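You operate a simulated robot arm through the tools that you are given. There is no shell and no other tool. Be economical: measure what you need, move in short steps, check, and stop when the job is done.

Carry out the task below with a simulated robot arm. There is one attempt and no reset: what you move stays moved.

## Task
Put the brown bag from the low end of the desk on the white pad there.

The check looks at the end state, three seconds after you hand in, the way a careful person would. Anything else that was tipped, shoved, dropped, spilled or broken makes it a failure.

## Robot
A 7-joint arm with a two-finger parallel gripper, fixed in place. Base frame: the origin is at the foot of the arm, x ahead of it, y to its left, z up; the work surface is at about z = 0. Units: m, rad, N and s.
With the tool pointing down near the work surface it reaches from about 0.22 to 0.58 m from the base axis. Its first joint turns from -1.152 to 1.152 rad. Payload 2.5 kg.
The tool frame sits at the grasp point between the pads (the TCP): z along the fingers, y along the line on which they close. The tips reach 0.023 m beyond it. The gripper opens to 0.094 m. The fingers are 0.038 m wide and 0.01 m thick; the gripper's body (0.054 by 0.096 m) begins 0.039 m behind the TCP.
Orientation is that of the tool frame in the base frame, as [roll, pitch, yaw] about the fixed x, y, z axes, in that order (R = Rz(yaw) Ry(pitch) Rx(roll)). With the fingers straight down and closing along the base's y, the tool's x points along the base's -x, its y along +y and its z along -z.

## Interface
- The arm moves only by the tool drive_tool. Its argument "rows" is a list of rows, each an object of numbers (a shift or turn left out is 0, a gripper value left out holds the last): "x", "y", "z": the shift along the tool's x, y, z in units of 30 mm (1.0 is 30 mm); "wx", "wy", "wz": the turn, a rotation vector about the tool's x, y, z in units of 8 degrees (1.0 is 8 degrees); "claw": the opening in per cent of the stroke, from 0 (shut) to 100 (fully open). In form: [{"x": .., "y": .., "z": .., "wx": .., "wy": .., "wz": .., "claw": ..}, ...]. A call has 1 to 20 rows; each row shifts and turns the commanded pose from where the row before left it, along the tool's axes as they then stand. A call with a number of a shift or a turn outside -1 to 1 is refused whole. Each row takes 0.2 s and may step no farther than 0.05 m and 0.15 rad from the row before; otherwise, or with a gripper value out of range, the whole call is refused. Where a pose cannot be reached the arm comes as near as it can. A force on the tool above 40 N (or 10 N above the force at the start of the call, whichever is more), or a blocked arm, ends the call early, and 0.2 s more pass. Each finger travels about 0.108 m/s and halts on what it meets, pressing with about 43 N; the grip force reading is that of the motor and also rises with nothing between the fingers. The clock runs only during rows and for 0.2 s after the last one: add rows that do not move to give the fingers time. It gives the time, the measured TCP pose, the force on the tool (base axes), the opening and the grip force at its end, in the units of the frame above (readings bear some noise).
- Cameras (640 x 400 px; columns grow to the right, rows downward): "scene" is fixed at [0.0998, -0.3974, 0.5418]; the picture's right is [0.94, -0.34, 0.00], its down [-0.20, -0.56, -0.80] and it looks along [0.27, 0.76, -0.59] (base axes); focal length 329 px, centre (320, 200). "wrist" rides on the gripper at [-0.039, 0, -0.044] in the tool frame; the picture's right is [0.00, -1.00, 0.00], its down [0.97, 0.00, -0.24] and it looks along [0.24, 0.00, 0.97] (tool axes); focal length 218 px, centre (320, 200). There is no depth. A picture from a camera that has moved, and an enlarged one, comes with that camera's place and axes in the base frame and with its lens.
- grab_frame(camera): a new picture of that camera. No time passes.
- close_up(camera, box): a new picture of the part [left, top, right, bottom] of that camera's present view, enlarged. No time passes.
- hand_in(): hands the job in; it is judged then, once.

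Work in short steps. Places have to be worked out from the pictures, the camera data and where the tool is seen: move nearer, look again, correct. Check each grasp and each placing, and mend what went wrong. You have 90 turns and 42 pictures in all, those below and enlarged ones among them. Open the gripper and draw the arm clear of the work before you hand the job in, unless the task says otherwise; then end with one line.

The tools are called as name(argument=value, ...) on one line, values as JSON. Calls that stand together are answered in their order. drive_tool: Moves the arm, as the interface text tells. Its arguments: {"type":"object","properties":{"rows":{"type":"array"}},"required":["rows"]} The other tools are called the same way: grab_frame (camera) takes a picture; close_up (camera, box) takes an enlarged picture of a part of a camera's view; hand_in () hands the job in.

At the start:

```text
clock: 0.0
tcp_pos: [0.4075, 0.1305, 0.3059]
tcp_rot: [3.142, 0.0, 3.14]
ft_force: [-0.2, -0.3, 0.5]
grip_width: 0.094
grasp_force: 0.1
```

scene: 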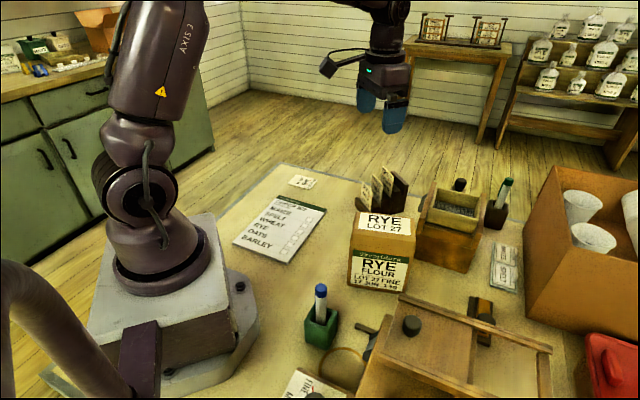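
wrist: 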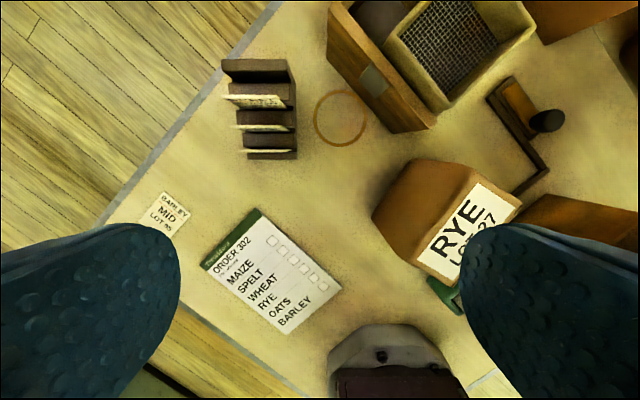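

The pictures show a brown rye bag and a white order pad, but "low end" and other candidates need a check. I'll take enlarged views first.

close_up(camera="scene", box=[220, 150, 540, 350])

close_up(camera="scene", box=[260, 240, 640, 400])

```text
2.00 times, centred on (380, 250) of scene
camera zoom: at [0.0998, -0.3974, 0.5418], right [0.94, -0.34, 0.0], down [-0.2, -0.56, -0.8], along [0.27, 0.76, -0.59], focal length 658 px, centre (200, 100)
```

zoom: 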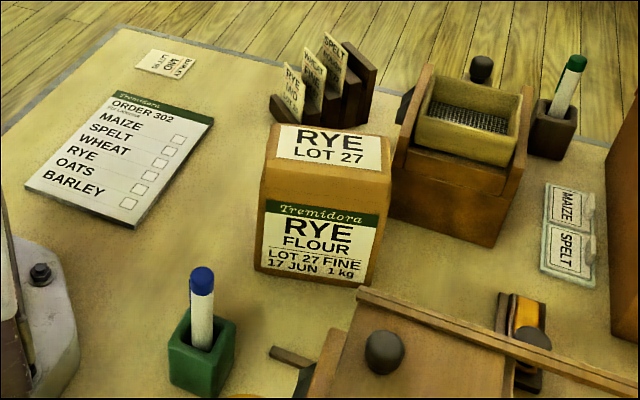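

```text
1.68 times, centred on (450, 320) of scene
camera zoom: at [0.0998, -0.3974, 0.5418], right [0.94, -0.34, 0.0], down [-0.2, -0.56, -0.8], along [0.27, 0.76, -0.59], focal length 554 px, centre (101, -2)
```

zoom: 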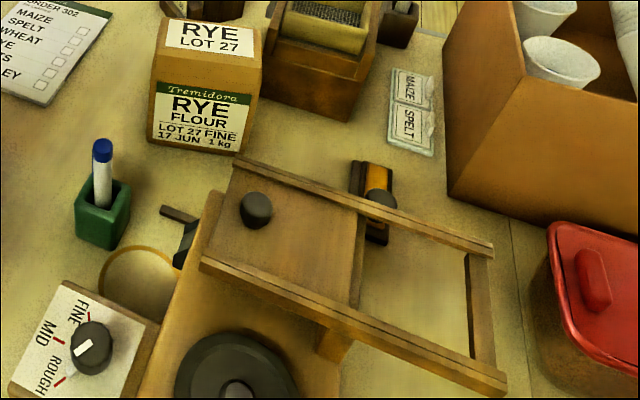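

Bag's front bottom edge runs from about (0.30, 0.00) to (0.39, -0.05), roughly 0.10 tall. I move the wrist camera sideways at height to see the rest of the desk.

drive_tool(rows=[{"y": -1}, {"y": -1}, {"y": -1}, {"y": -1}, {"y": -1}, {}])

grab_frame(camera="wrist")

```text
clock: 1.4
tcp_pos: [0.4096, -0.0212, 0.3064]
tcp_rot: [-3.141, 0.0, -3.141]
ft_force: [0.0, -0.1, 0.1]
grip_width: 0.0939
grasp_force: 0.2
```

```text
37 pictures are left
camera wrist: at [0.4487, -0.0218, 0.3513], right [0.0, -1.0, 0.0], down [-0.97, 0.0, 0.24], along [-0.24, 0.0, -0.97], focal length 218 px, centre (320, 200)
```

wrist: 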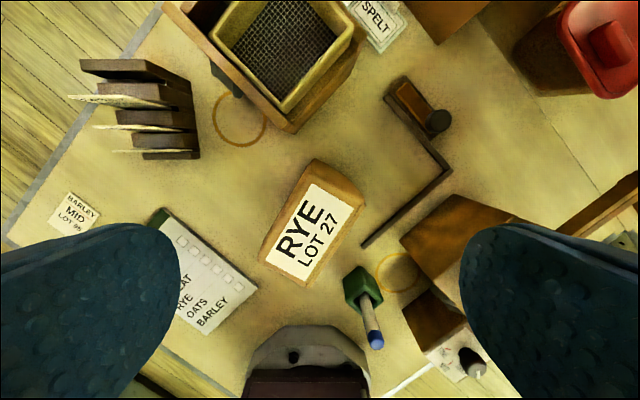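

One rye bag seen; the order pad lies to its left. I look further to the right for another bag or pad before deciding.

drive_tool(rows=[{"y": -1}, {"y": -1}, {"y": -1}, {"y": -1}, {"y": -1}, {"y": -1}, {}])

grab_frame(camera="wrist")

grab_frame(camera="scene")

```text
clock: 3.0
tcp_pos: [0.4085, -0.1992, 0.3074]
tcp_rot: [3.14, 0.0, 3.141]
ft_force: [0.0, -0.5, 0.4]
grip_width: 0.0941
grasp_force: 0.0
```

```text
36 pictures are left
camera wrist: at [0.4489, -0.199, 0.3528], right [0.0, -1.0, 0.0], down [-0.97, 0.0, 0.24], along [-0.24, 0.0, -0.97], focal length 218 px, centre (320, 200)
```

wrist: 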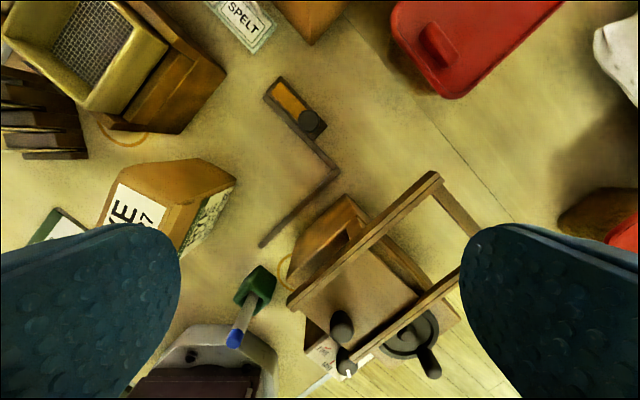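

```text
35 pictures are left
```

scene: 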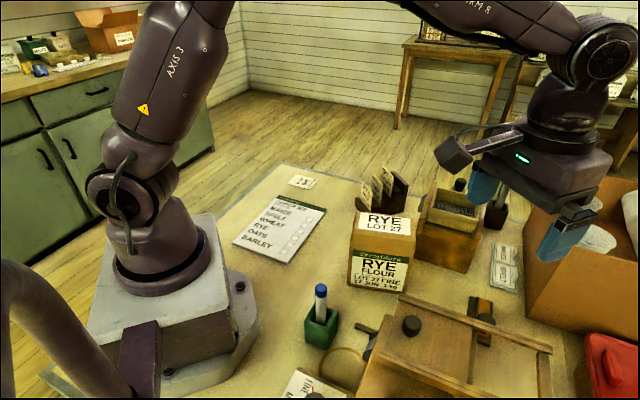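

A white object and a second red thing appear at the far right. I'll go further that way at the same height.

drive_tool(rows=[{"y": -1, "x": 0.4}, {"y": -1, "x": 0.4}, {"y": -1, "x": 0.4}, {"y": -1, "x": 0.4}, {"y": -1, "x": 0.4}, {"y": -1, "x": 0.4}, {}])

grab_frame(camera="wrist")

```text
clock: 4.6
tcp_pos: [0.3338, -0.3806, 0.3071]
tcp_rot: [3.141, -0.001, -3.141]
ft_force: [0.0, -0.1, 0.9]
grip_width: 0.0938
grasp_force: 0.0
```

```text
34 pictures are left
camera wrist: at [0.375, -0.3795, 0.3519], right [0.0, -1.0, 0.0], down [-0.97, 0.0, 0.24], along [-0.24, 0.0, -0.97], focal length 218 px, centre (320, 200)
```

wrist: 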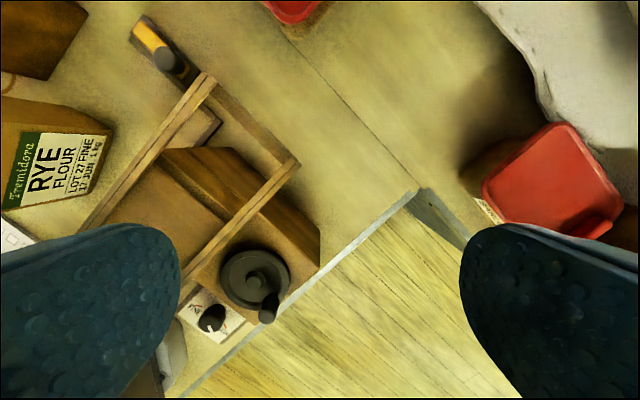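

Desk continues past a seam with a large white sack. I tilt the camera outward to see that end fully.

drive_tool(rows=[{"wy": -0.8, "wx": 0.6}, {"wy": -0.8, "wx": 0.6}, {"wy": -0.8, "wx": 0.6}, {"wy": -0.8, "wx": 0.6}, {"wy": -0.8, "wx": 0.6}, {"wy": -0.8, "wx": 0.6}, {}])

grab_frame(camera="wrist")

```text
clock: 6.2
tcp_pos: [0.3392, -0.3797, 0.3085]
tcp_rot: [-2.586, 0.623, -2.956]
ft_force: [0.1, 0.3, -0.1]
grip_width: 0.0941
grasp_force: 0.1
```

```text
33 pictures are left
camera wrist: at [0.344, -0.3542, 0.3618], right [-0.14, -0.89, 0.43], down [-0.92, -0.04, -0.4], along [0.37, -0.45, -0.81], focal length 218 px, centre (320, 200)
```

wrist: 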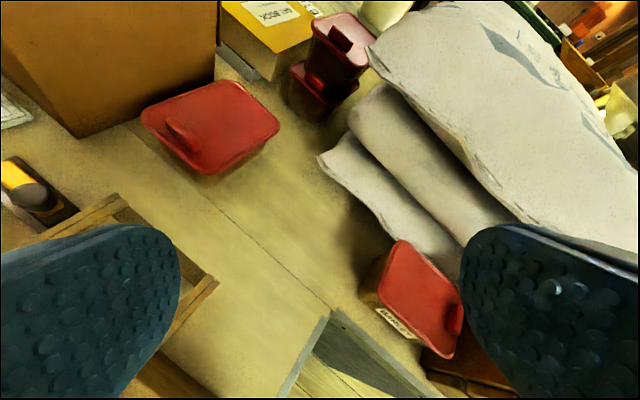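

That end holds only large sacks and bins, out of scope; the rye bag and the order pad (about centred (0.22, 0.22)) are the targets. I undo the tilt and return over the bag.

drive_tool(rows=[{"wy": 0.8, "wx": -0.6}, {"wy": 0.8, "wx": -0.6}, {"wy": 0.8, "wx": -0.6}, {"wy": 0.8, "wx": -0.6}, {"wy": 0.8, "wx": -0.6}, {"wy": 0.8, "wx": -0.6}, {"y": 1}, {"y": 1}, {"y": 1}, {"y": 1}, {"y": 1}, {"y": 1}, {"y": 1}, {"y": 1}, {"y": 1}, {"y": 1}, {"y": 1}, {"y": 1}, {"y": 0.5}, {}])

grab_frame(camera="wrist")

close_up(camera="scene", box=[320, 180, 480, 300])

```text
clock: 10.4
tcp_pos: [0.3362, -0.0045, 0.3057]
tcp_rot: [-3.141, 0.0, -3.141]
ft_force: [0.6, 0.3, 0.1]
grip_width: 0.0941
grasp_force: 0.1
```

```text
32 pictures are left
camera wrist: at [0.3759, -0.0056, 0.3519], right [0.0, -1.0, 0.0], down [-0.97, 0.0, 0.24], along [-0.24, 0.0, -0.97], focal length 218 px, centre (320, 200)
```

wrist: 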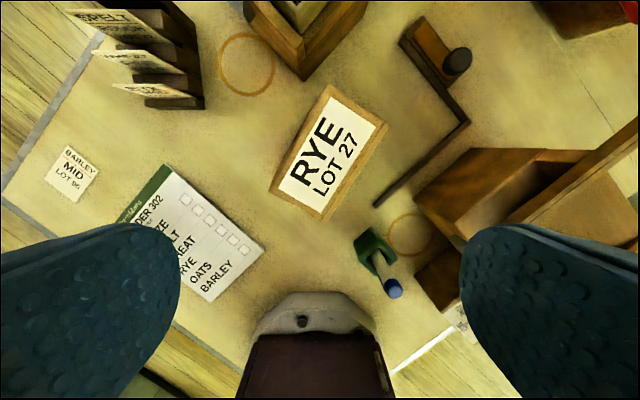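

```text
3.33 times, centred on (400, 240) of scene
camera zoom: at [0.0998, -0.3974, 0.5418], right [0.94, -0.34, 0.0], down [-0.2, -0.56, -0.8], along [0.27, 0.76, -0.59], focal length 1097 px, centre (53, 67)
```

zoom: 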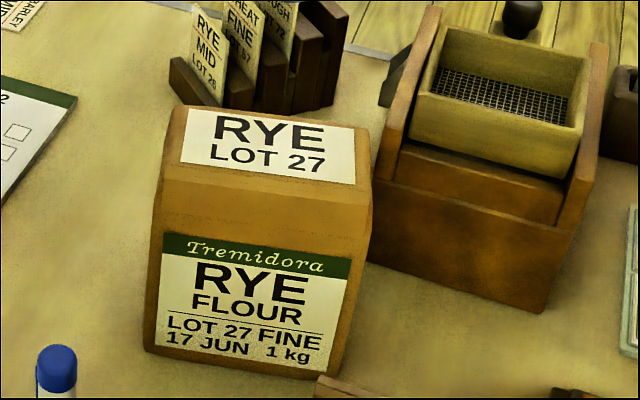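

Top of the bag reads as about 0.105 × 0.058 m at z≈0.15, centred near (0.366, -0.010), long side along -31.5°. I move over it, turn the tool +31.5° about its z so it closes across the thin side, and go down slightly to re-look.

drive_tool(rows=[{"x": -0.98, "y": -0.18}, {"wz": 1}, {"wz": 1}, {"wz": 1}, {"wz": 0.94}, {"z": 1}, {"z": 1}, {}])

grab_frame(camera="wrist")

grab_frame(camera="scene")

```text
clock: 12.2
tcp_pos: [0.3648, -0.0099, 0.2456]
tcp_rot: [-3.141, 0.001, 2.592]
ft_force: [1.1, -0.1, -0.7]
grip_width: 0.094
grasp_force: 0.0
```

```text
30 pictures are left
camera wrist: at [0.3991, -0.0303, 0.291], right [-0.52, -0.85, 0.0], down [-0.83, 0.51, 0.24], along [-0.2, 0.13, -0.97], focal length 218 px, centre (320, 200)
```

wrist: 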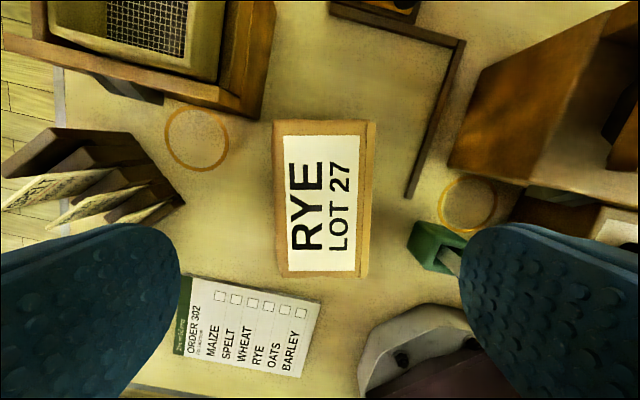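

```text
29 pictures are left
```

scene: 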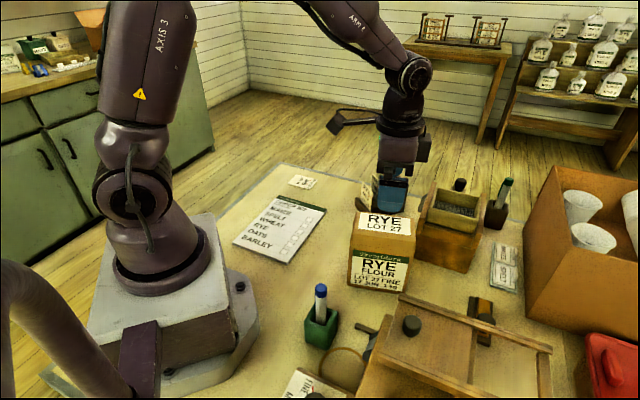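

Bag is centred under the tool (about 3 mm toward -y tool), top at z≈0.154. I shift 3 mm and descend to TCP z≈0.136, then look before closing.

drive_tool(rows=[{"y": -0.1}, {"z": 0.9}, {"z": 0.9}, {"z": 0.9}, {"z": 0.6}, {"z": 0.35}, {}])

grab_frame(camera="wrist")

close_up(camera="scene", box=[320, 150, 480, 300])

```text
clock: 13.8
tcp_pos: [0.3626, -0.0127, 0.1364]
tcp_rot: [-3.141, 0.001, 2.59]
ft_force: [-0.5, 0.0, 0.3]
grip_width: 0.094
grasp_force: 0.0
```

```text
28 pictures are left
camera wrist: at [0.3983, -0.0334, 0.1826], right [-0.52, -0.85, 0.0], down [-0.83, 0.51, 0.24], along [-0.2, 0.13, -0.97], focal length 218 px, centre (320, 200)
```

wrist: 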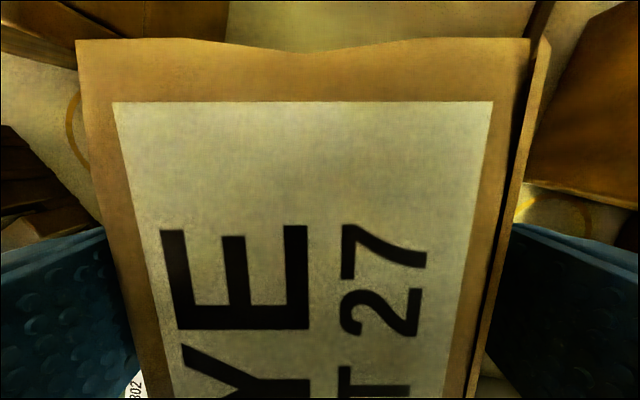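

```text
2.67 times, centred on (400, 225) of scene
camera zoom: at [0.0998, -0.3974, 0.5418], right [0.94, -0.34, 0.0], down [-0.2, -0.56, -0.8], along [0.27, 0.76, -0.59], focal length 877 px, centre (107, 133)
```

zoom: 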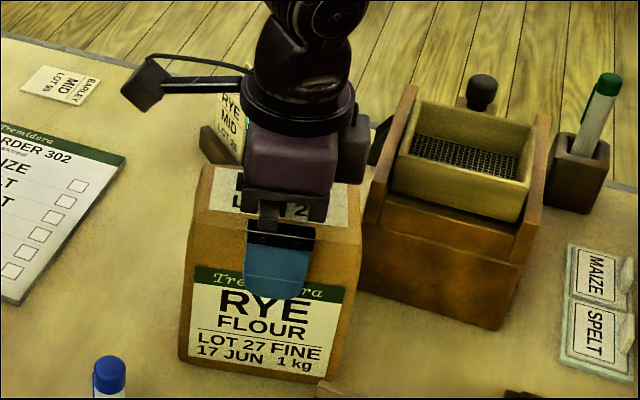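

Fingers straddle the bag on both sides with clearance. I close gradually onto it.

drive_tool(rows=[{"claw": 75}, {"claw": 65}, {"claw": 58}, {"claw": 52}, {}, {}])

```text
clock: 15.2
tcp_pos: [0.366, -0.0129, 0.1367]
tcp_rot: [-3.14, 0.001, 2.59]
ft_force: [2.0, 4.2, -0.7]
grip_width: 0.07
grasp_force: 42.9
```

Grip holds at 0.070 m with 43 N. I keep closing command and lift slowly 2 cm to check.

drive_tool(rows=[{"claw": 40}, {"z": -0.2}, {"z": -0.3}, {"z": -0.4}, {}, {}])

close_up(camera="scene", box=[300, 150, 500, 320])

```text
clock: 16.6
tcp_pos: [0.365, -0.0135, 0.1643]
tcp_rot: [3.141, 0.002, 2.589]
ft_force: [-2.3, -1.7, 20.1]
grip_width: 0.0662
grasp_force: 43.6
```

```text
2.35 times, centred on (400, 235) of scene
camera zoom: at [0.0998, -0.3974, 0.5418], right [0.94, -0.34, 0.0], down [-0.2, -0.56, -0.8], along [0.27, 0.76, -0.59], focal length 774 px, centre (132, 118)
```

zoom: 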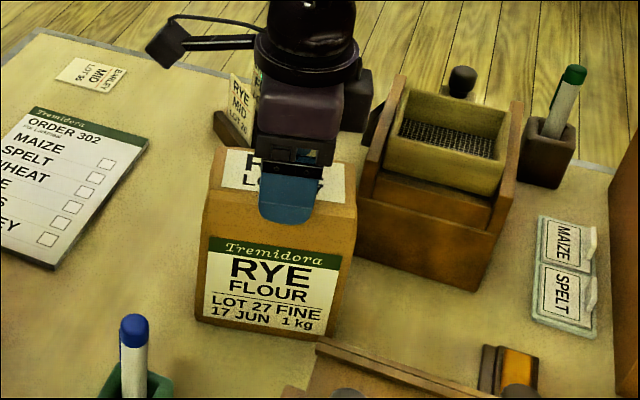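

Force rose 20 N upward-held but the bag's base hardly shifted in the picture, so fingers may have slid. I check with the wrist and full scene views.

grab_frame(camera="wrist")

close_up(camera="scene", box=[280, 150, 520, 300])

```text
25 pictures are left
camera wrist: at [0.3988, -0.0342, 0.2104], right [-0.52, -0.85, 0.0], down [-0.83, 0.51, 0.24], along [-0.2, 0.13, -0.97], focal length 218 px, centre (320, 200)
```

wrist: 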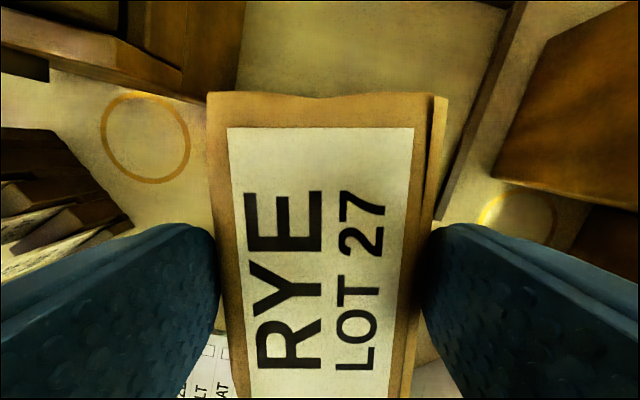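

```text
2.67 times, centred on (400, 225) of scene
camera zoom: at [0.0998, -0.3974, 0.5418], right [0.94, -0.34, 0.0], down [-0.2, -0.56, -0.8], along [0.27, 0.76, -0.59], focal length 877 px, centre (107, 133)
```

zoom: 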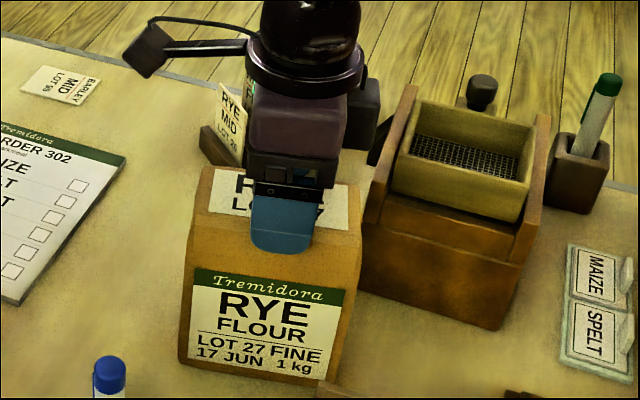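

The bag stayed down; fingers slid up onto its bevelled shoulder. I release, go lower (TCP z≈0.121, just above body contact), and regrip.

drive_tool(rows=[{"claw": 100}, {}, {"z": 0.6}, {"z": 0.5}, {"z": 0.35}, {}])

grab_frame(camera="wrist")

```text
clock: 18.0
tcp_pos: [0.365, -0.0125, 0.1201]
tcp_rot: [-3.141, 0.001, 2.59]
ft_force: [0.4, -0.2, -0.4]
grip_width: 0.0938
grasp_force: 0.0
```

```text
23 pictures are left
camera wrist: at [0.3986, -0.0328, 0.1654], right [-0.52, -0.85, 0.0], down [-0.83, 0.51, 0.24], along [-0.2, 0.13, -0.97], focal length 218 px, centre (320, 200)
```

wrist: 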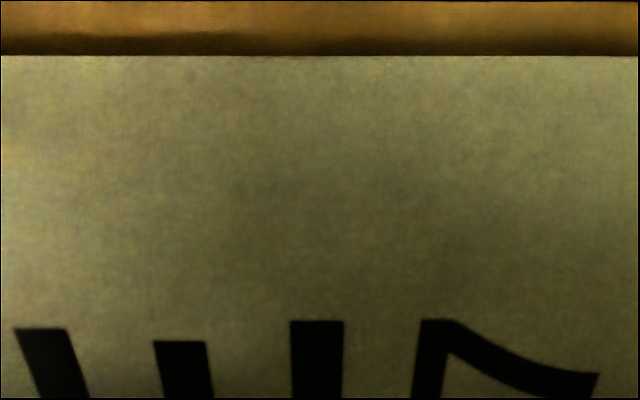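

No contact yet, camera about 1 cm above the bag. I close firmly here, wait, then lift only 6 mm and read force and width.

drive_tool(rows=[{"claw": 70}, {"claw": 40}, {"claw": 20}, {}, {}, {}])

drive_tool(rows=[{"z": -0.1}, {"z": -0.1}, {}, {}])

```text
clock: 19.4
tcp_pos: [0.3648, -0.0113, 0.1188]
tcp_rot: [3.141, -0.001, 2.593]
ft_force: [-0.6, -1.2, -0.6]
grip_width: 0.0699
grasp_force: 42.7
```

```text
clock: 20.4
tcp_pos: [0.3647, -0.0124, 0.1272]
tcp_rot: [3.141, 0.0, 2.593]
ft_force: [0.3, -0.2, -9.5]
grip_width: 0.07
grasp_force: 43.2
```

Now the tool carries -9.5 N (1 kg bag) at a steady 0.070 m: a true hold. I raise another 5 cm gently.

drive_tool(rows=[{"z": -0.3}, {"z": -0.4}, {"z": -0.4}, {"z": -0.4}, {"z": -0.3}, {}])

grab_frame(camera="scene")

```text
clock: 21.8
tcp_pos: [0.3653, -0.0116, 0.1811]
tcp_rot: [3.139, 0.001, 2.593]
ft_force: [0.0, 0.5, -9.9]
grip_width: 0.0702
grasp_force: 42.6
```

```text
22 pictures are left
```

scene: 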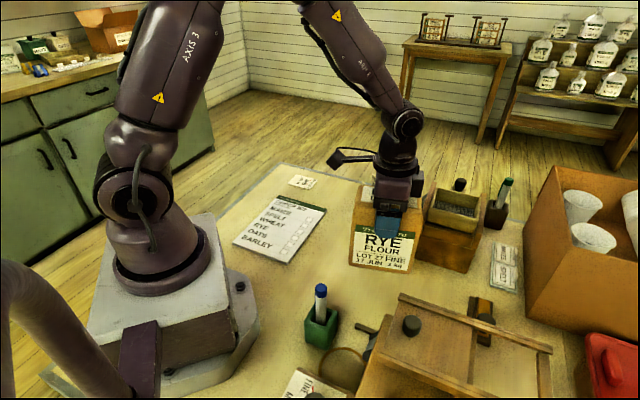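

Bag is held level, base about 6 cm up. I raise 4 cm more and carry it toward the pad centre, estimated (0.22, 0.222).

drive_tool(rows=[{"z": -0.5}, {"z": -0.5}, {"z": -0.4}, {"x": 0.512, "y": 0.259}, {"x": 0.512, "y": 0.259}, {"x": 0.512, "y": 0.259}, {"x": 0.512, "y": 0.259}, {"x": 0.512, "y": 0.259}, {"x": 0.512, "y": 0.259}, {"x": 0.512, "y": 0.259}, {"x": 0.512, "y": 0.259}, {"x": 0.512, "y": 0.259}, {"x": 0.512, "y": 0.259}, {"x": 0.512, "y": 0.259}, {"x": 0.512, "y": 0.259}, {}])

grab_frame(camera="scene")

```text
clock: 25.2
tcp_pos: [0.2549, 0.1637, 0.2234]
tcp_rot: [3.141, 0.0, 2.589]
ft_force: [0.5, -0.3, -9.5]
grip_width: 0.0699
grasp_force: 42.1
```

```text
21 pictures are left
```

scene: 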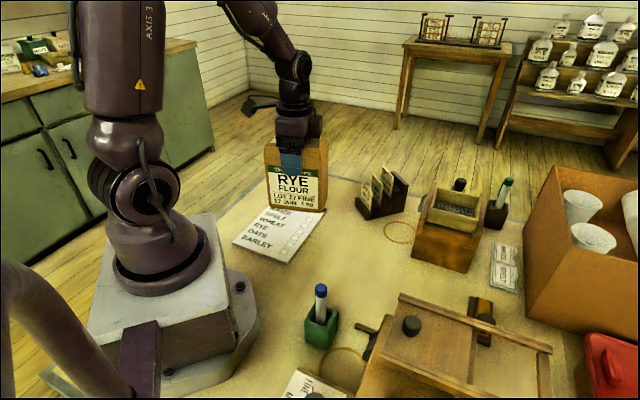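

Hold is stable on the way. I finish the last four steps and turn 13.5° to square the bag with the pad, then look.

drive_tool(rows=[{"x": 0.512, "y": 0.259}, {"x": 0.512, "y": 0.259}, {"x": 0.512, "y": 0.259}, {"x": 0.512, "y": 0.259}, {"wz": 0.85}, {"wz": 0.84}, {"z": 0.5}, {"z": 0.5}, {"z": 0.5}, {}])

close_up(camera="scene", box=[200, 120, 400, 280])

grab_frame(camera="wrist")

```text
clock: 27.4
tcp_pos: [0.2195, 0.2217, 0.1772]
tcp_rot: [-3.141, -0.001, 2.355]
ft_force: [0.3, -0.1, -9.7]
grip_width: 0.07
grasp_force: 43.0
```

```text
2.50 times, centred on (300, 200) of scene
camera zoom: at [0.0999, -0.3973, 0.5418], right [0.94, -0.34, 0.0], down [-0.2, -0.56, -0.8], along [0.27, 0.76, -0.59], focal length 823 px, centre (370, 200)
```

zoom: 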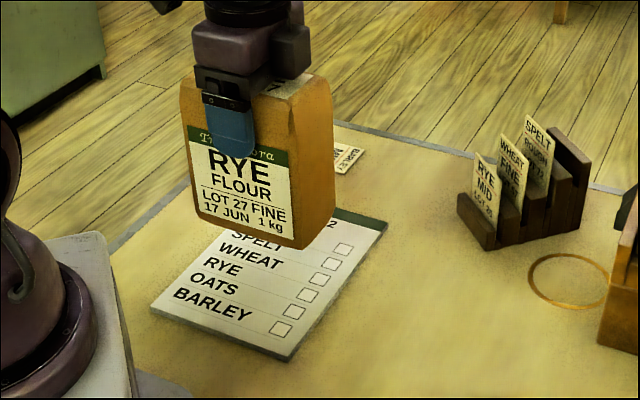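

```text
19 pictures are left
camera wrist: at [0.2479, 0.1943, 0.2233], right [-0.71, -0.71, 0.0], down [-0.69, 0.69, 0.24], along [-0.17, 0.17, -0.97], focal length 218 px, centre (320, 200)
```

wrist: 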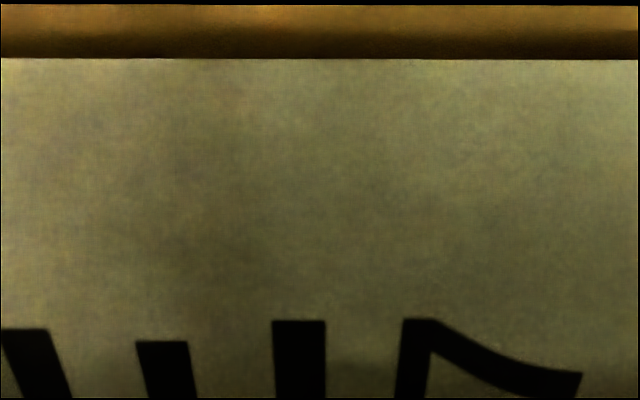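

Bag is square over the pad and centred to within millimetres in projection. I lower 4.5 cm, then creep.

drive_tool(rows=[{"z": 0.5}, {"z": 0.5}, {"z": 0.4}, {"z": 0.1}, {}])

drive_tool(rows=[{"z": 0.07}, {}])

```text
clock: 28.6
tcp_pos: [0.2204, 0.2221, 0.133]
tcp_rot: [3.141, 0.0, 2.353]
ft_force: [-0.7, 0.1, -9.8]
grip_width: 0.07
grasp_force: 43.2
```

```text
clock: 29.2
tcp_pos: [0.2199, 0.2228, 0.13]
tcp_rot: [3.141, 0.0, 2.356]
ft_force: [-0.8, -0.1, -9.9]
grip_width: 0.0699
grasp_force: 43.4
```

Still hanging freely at z 0.130; I continue in 2 mm steps.

drive_tool(rows=[{"z": 0.07}, {}])

drive_tool(rows=[{"z": 0.07}, {}])

close_up(camera="scene", box=[200, 120, 400, 280])

```text
clock: 29.8
tcp_pos: [0.2199, 0.2221, 0.1277]
tcp_rot: [-3.139, 0.0, 2.357]
ft_force: [0.3, 0.1, -10.5]
grip_width: 0.0697
grasp_force: 43.2
```

```text
clock: 30.4
tcp_pos: [0.2192, 0.2215, 0.1268]
tcp_rot: [-3.14, 0.0, 2.357]
ft_force: [-9.6, -8.8, 33.4]
grip_width: 0.0698
grasp_force: 43.2
```

```text
2.50 times, centred on (300, 200) of scene
camera zoom: at [0.0998, -0.3974, 0.5417], right [0.94, -0.34, 0.0], down [-0.2, -0.56, -0.8], along [0.27, 0.76, -0.59], focal length 823 px, centre (370, 200)
```

zoom: 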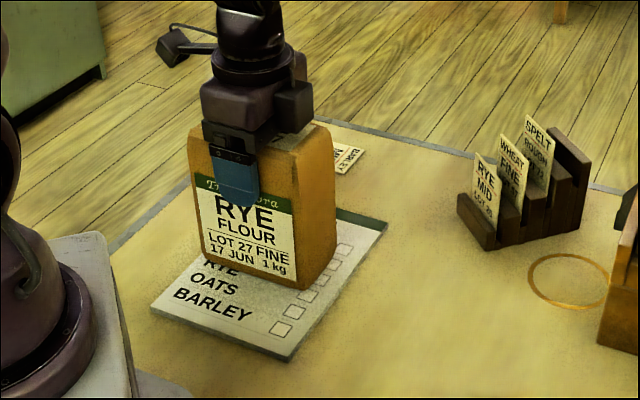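

The bag has met the pad (contact at z≈0.127) and sits within its edges. I ease up 1.5 mm, open, and check.

drive_tool(rows=[{"z": -0.05}, {"claw": 76}, {"claw": 85}, {"claw": 100}, {}, {}])

drive_tool(rows=[{"z": -0.3}, {"z": -0.5}, {"z": -0.7}, {"z": -1}, {"z": -1}, {"z": -1}, {}])

grab_frame(camera="scene")

grab_frame(camera="wrist")

```text
clock: 31.8
tcp_pos: [0.2207, 0.2212, 0.1281]
tcp_rot: [-3.141, 0.001, 2.356]
ft_force: [0.1, 0.8, -0.7]
grip_width: 0.0938
grasp_force: 0.2
```

```text
clock: 33.4
tcp_pos: [0.2191, 0.2227, 0.2636]
tcp_rot: [-3.141, -0.001, 2.355]
ft_force: [0.3, -0.5, 0.0]
grip_width: 0.0939
grasp_force: 0.0
```

```text
17 pictures are left
```

scene: 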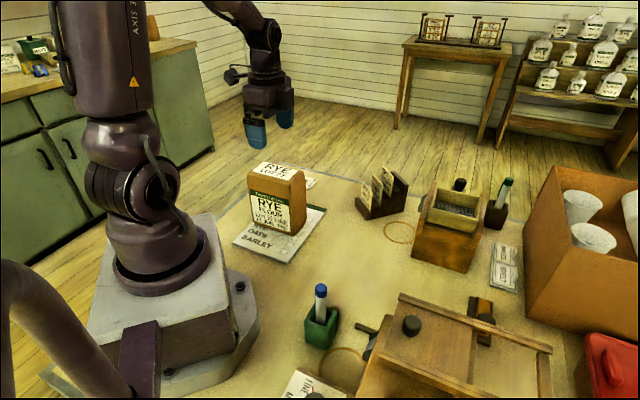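

```text
16 pictures are left
camera wrist: at [0.2477, 0.1952, 0.309], right [-0.71, -0.71, 0.0], down [-0.69, 0.69, 0.24], along [-0.17, 0.17, -0.97], focal length 218 px, centre (320, 200)
```

wrist: 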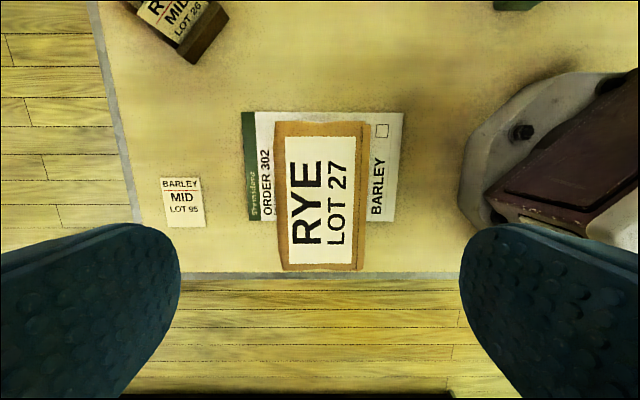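

The bag stands upright within the pad (margins about 16–27 mm across and over 60 mm lengthwise), nothing else has moved, and the open gripper is 8 cm above it. I hand in.

hand_in()

```text
The job is handed in.
```

The brown rye bag is standing upright on the white order pad, nothing else looks disturbed, and the arm is drawn clear with the gripper open. I took "low end" to mean the part of the desk where that bag and pad were, because I saw no other brown bag or white pad.
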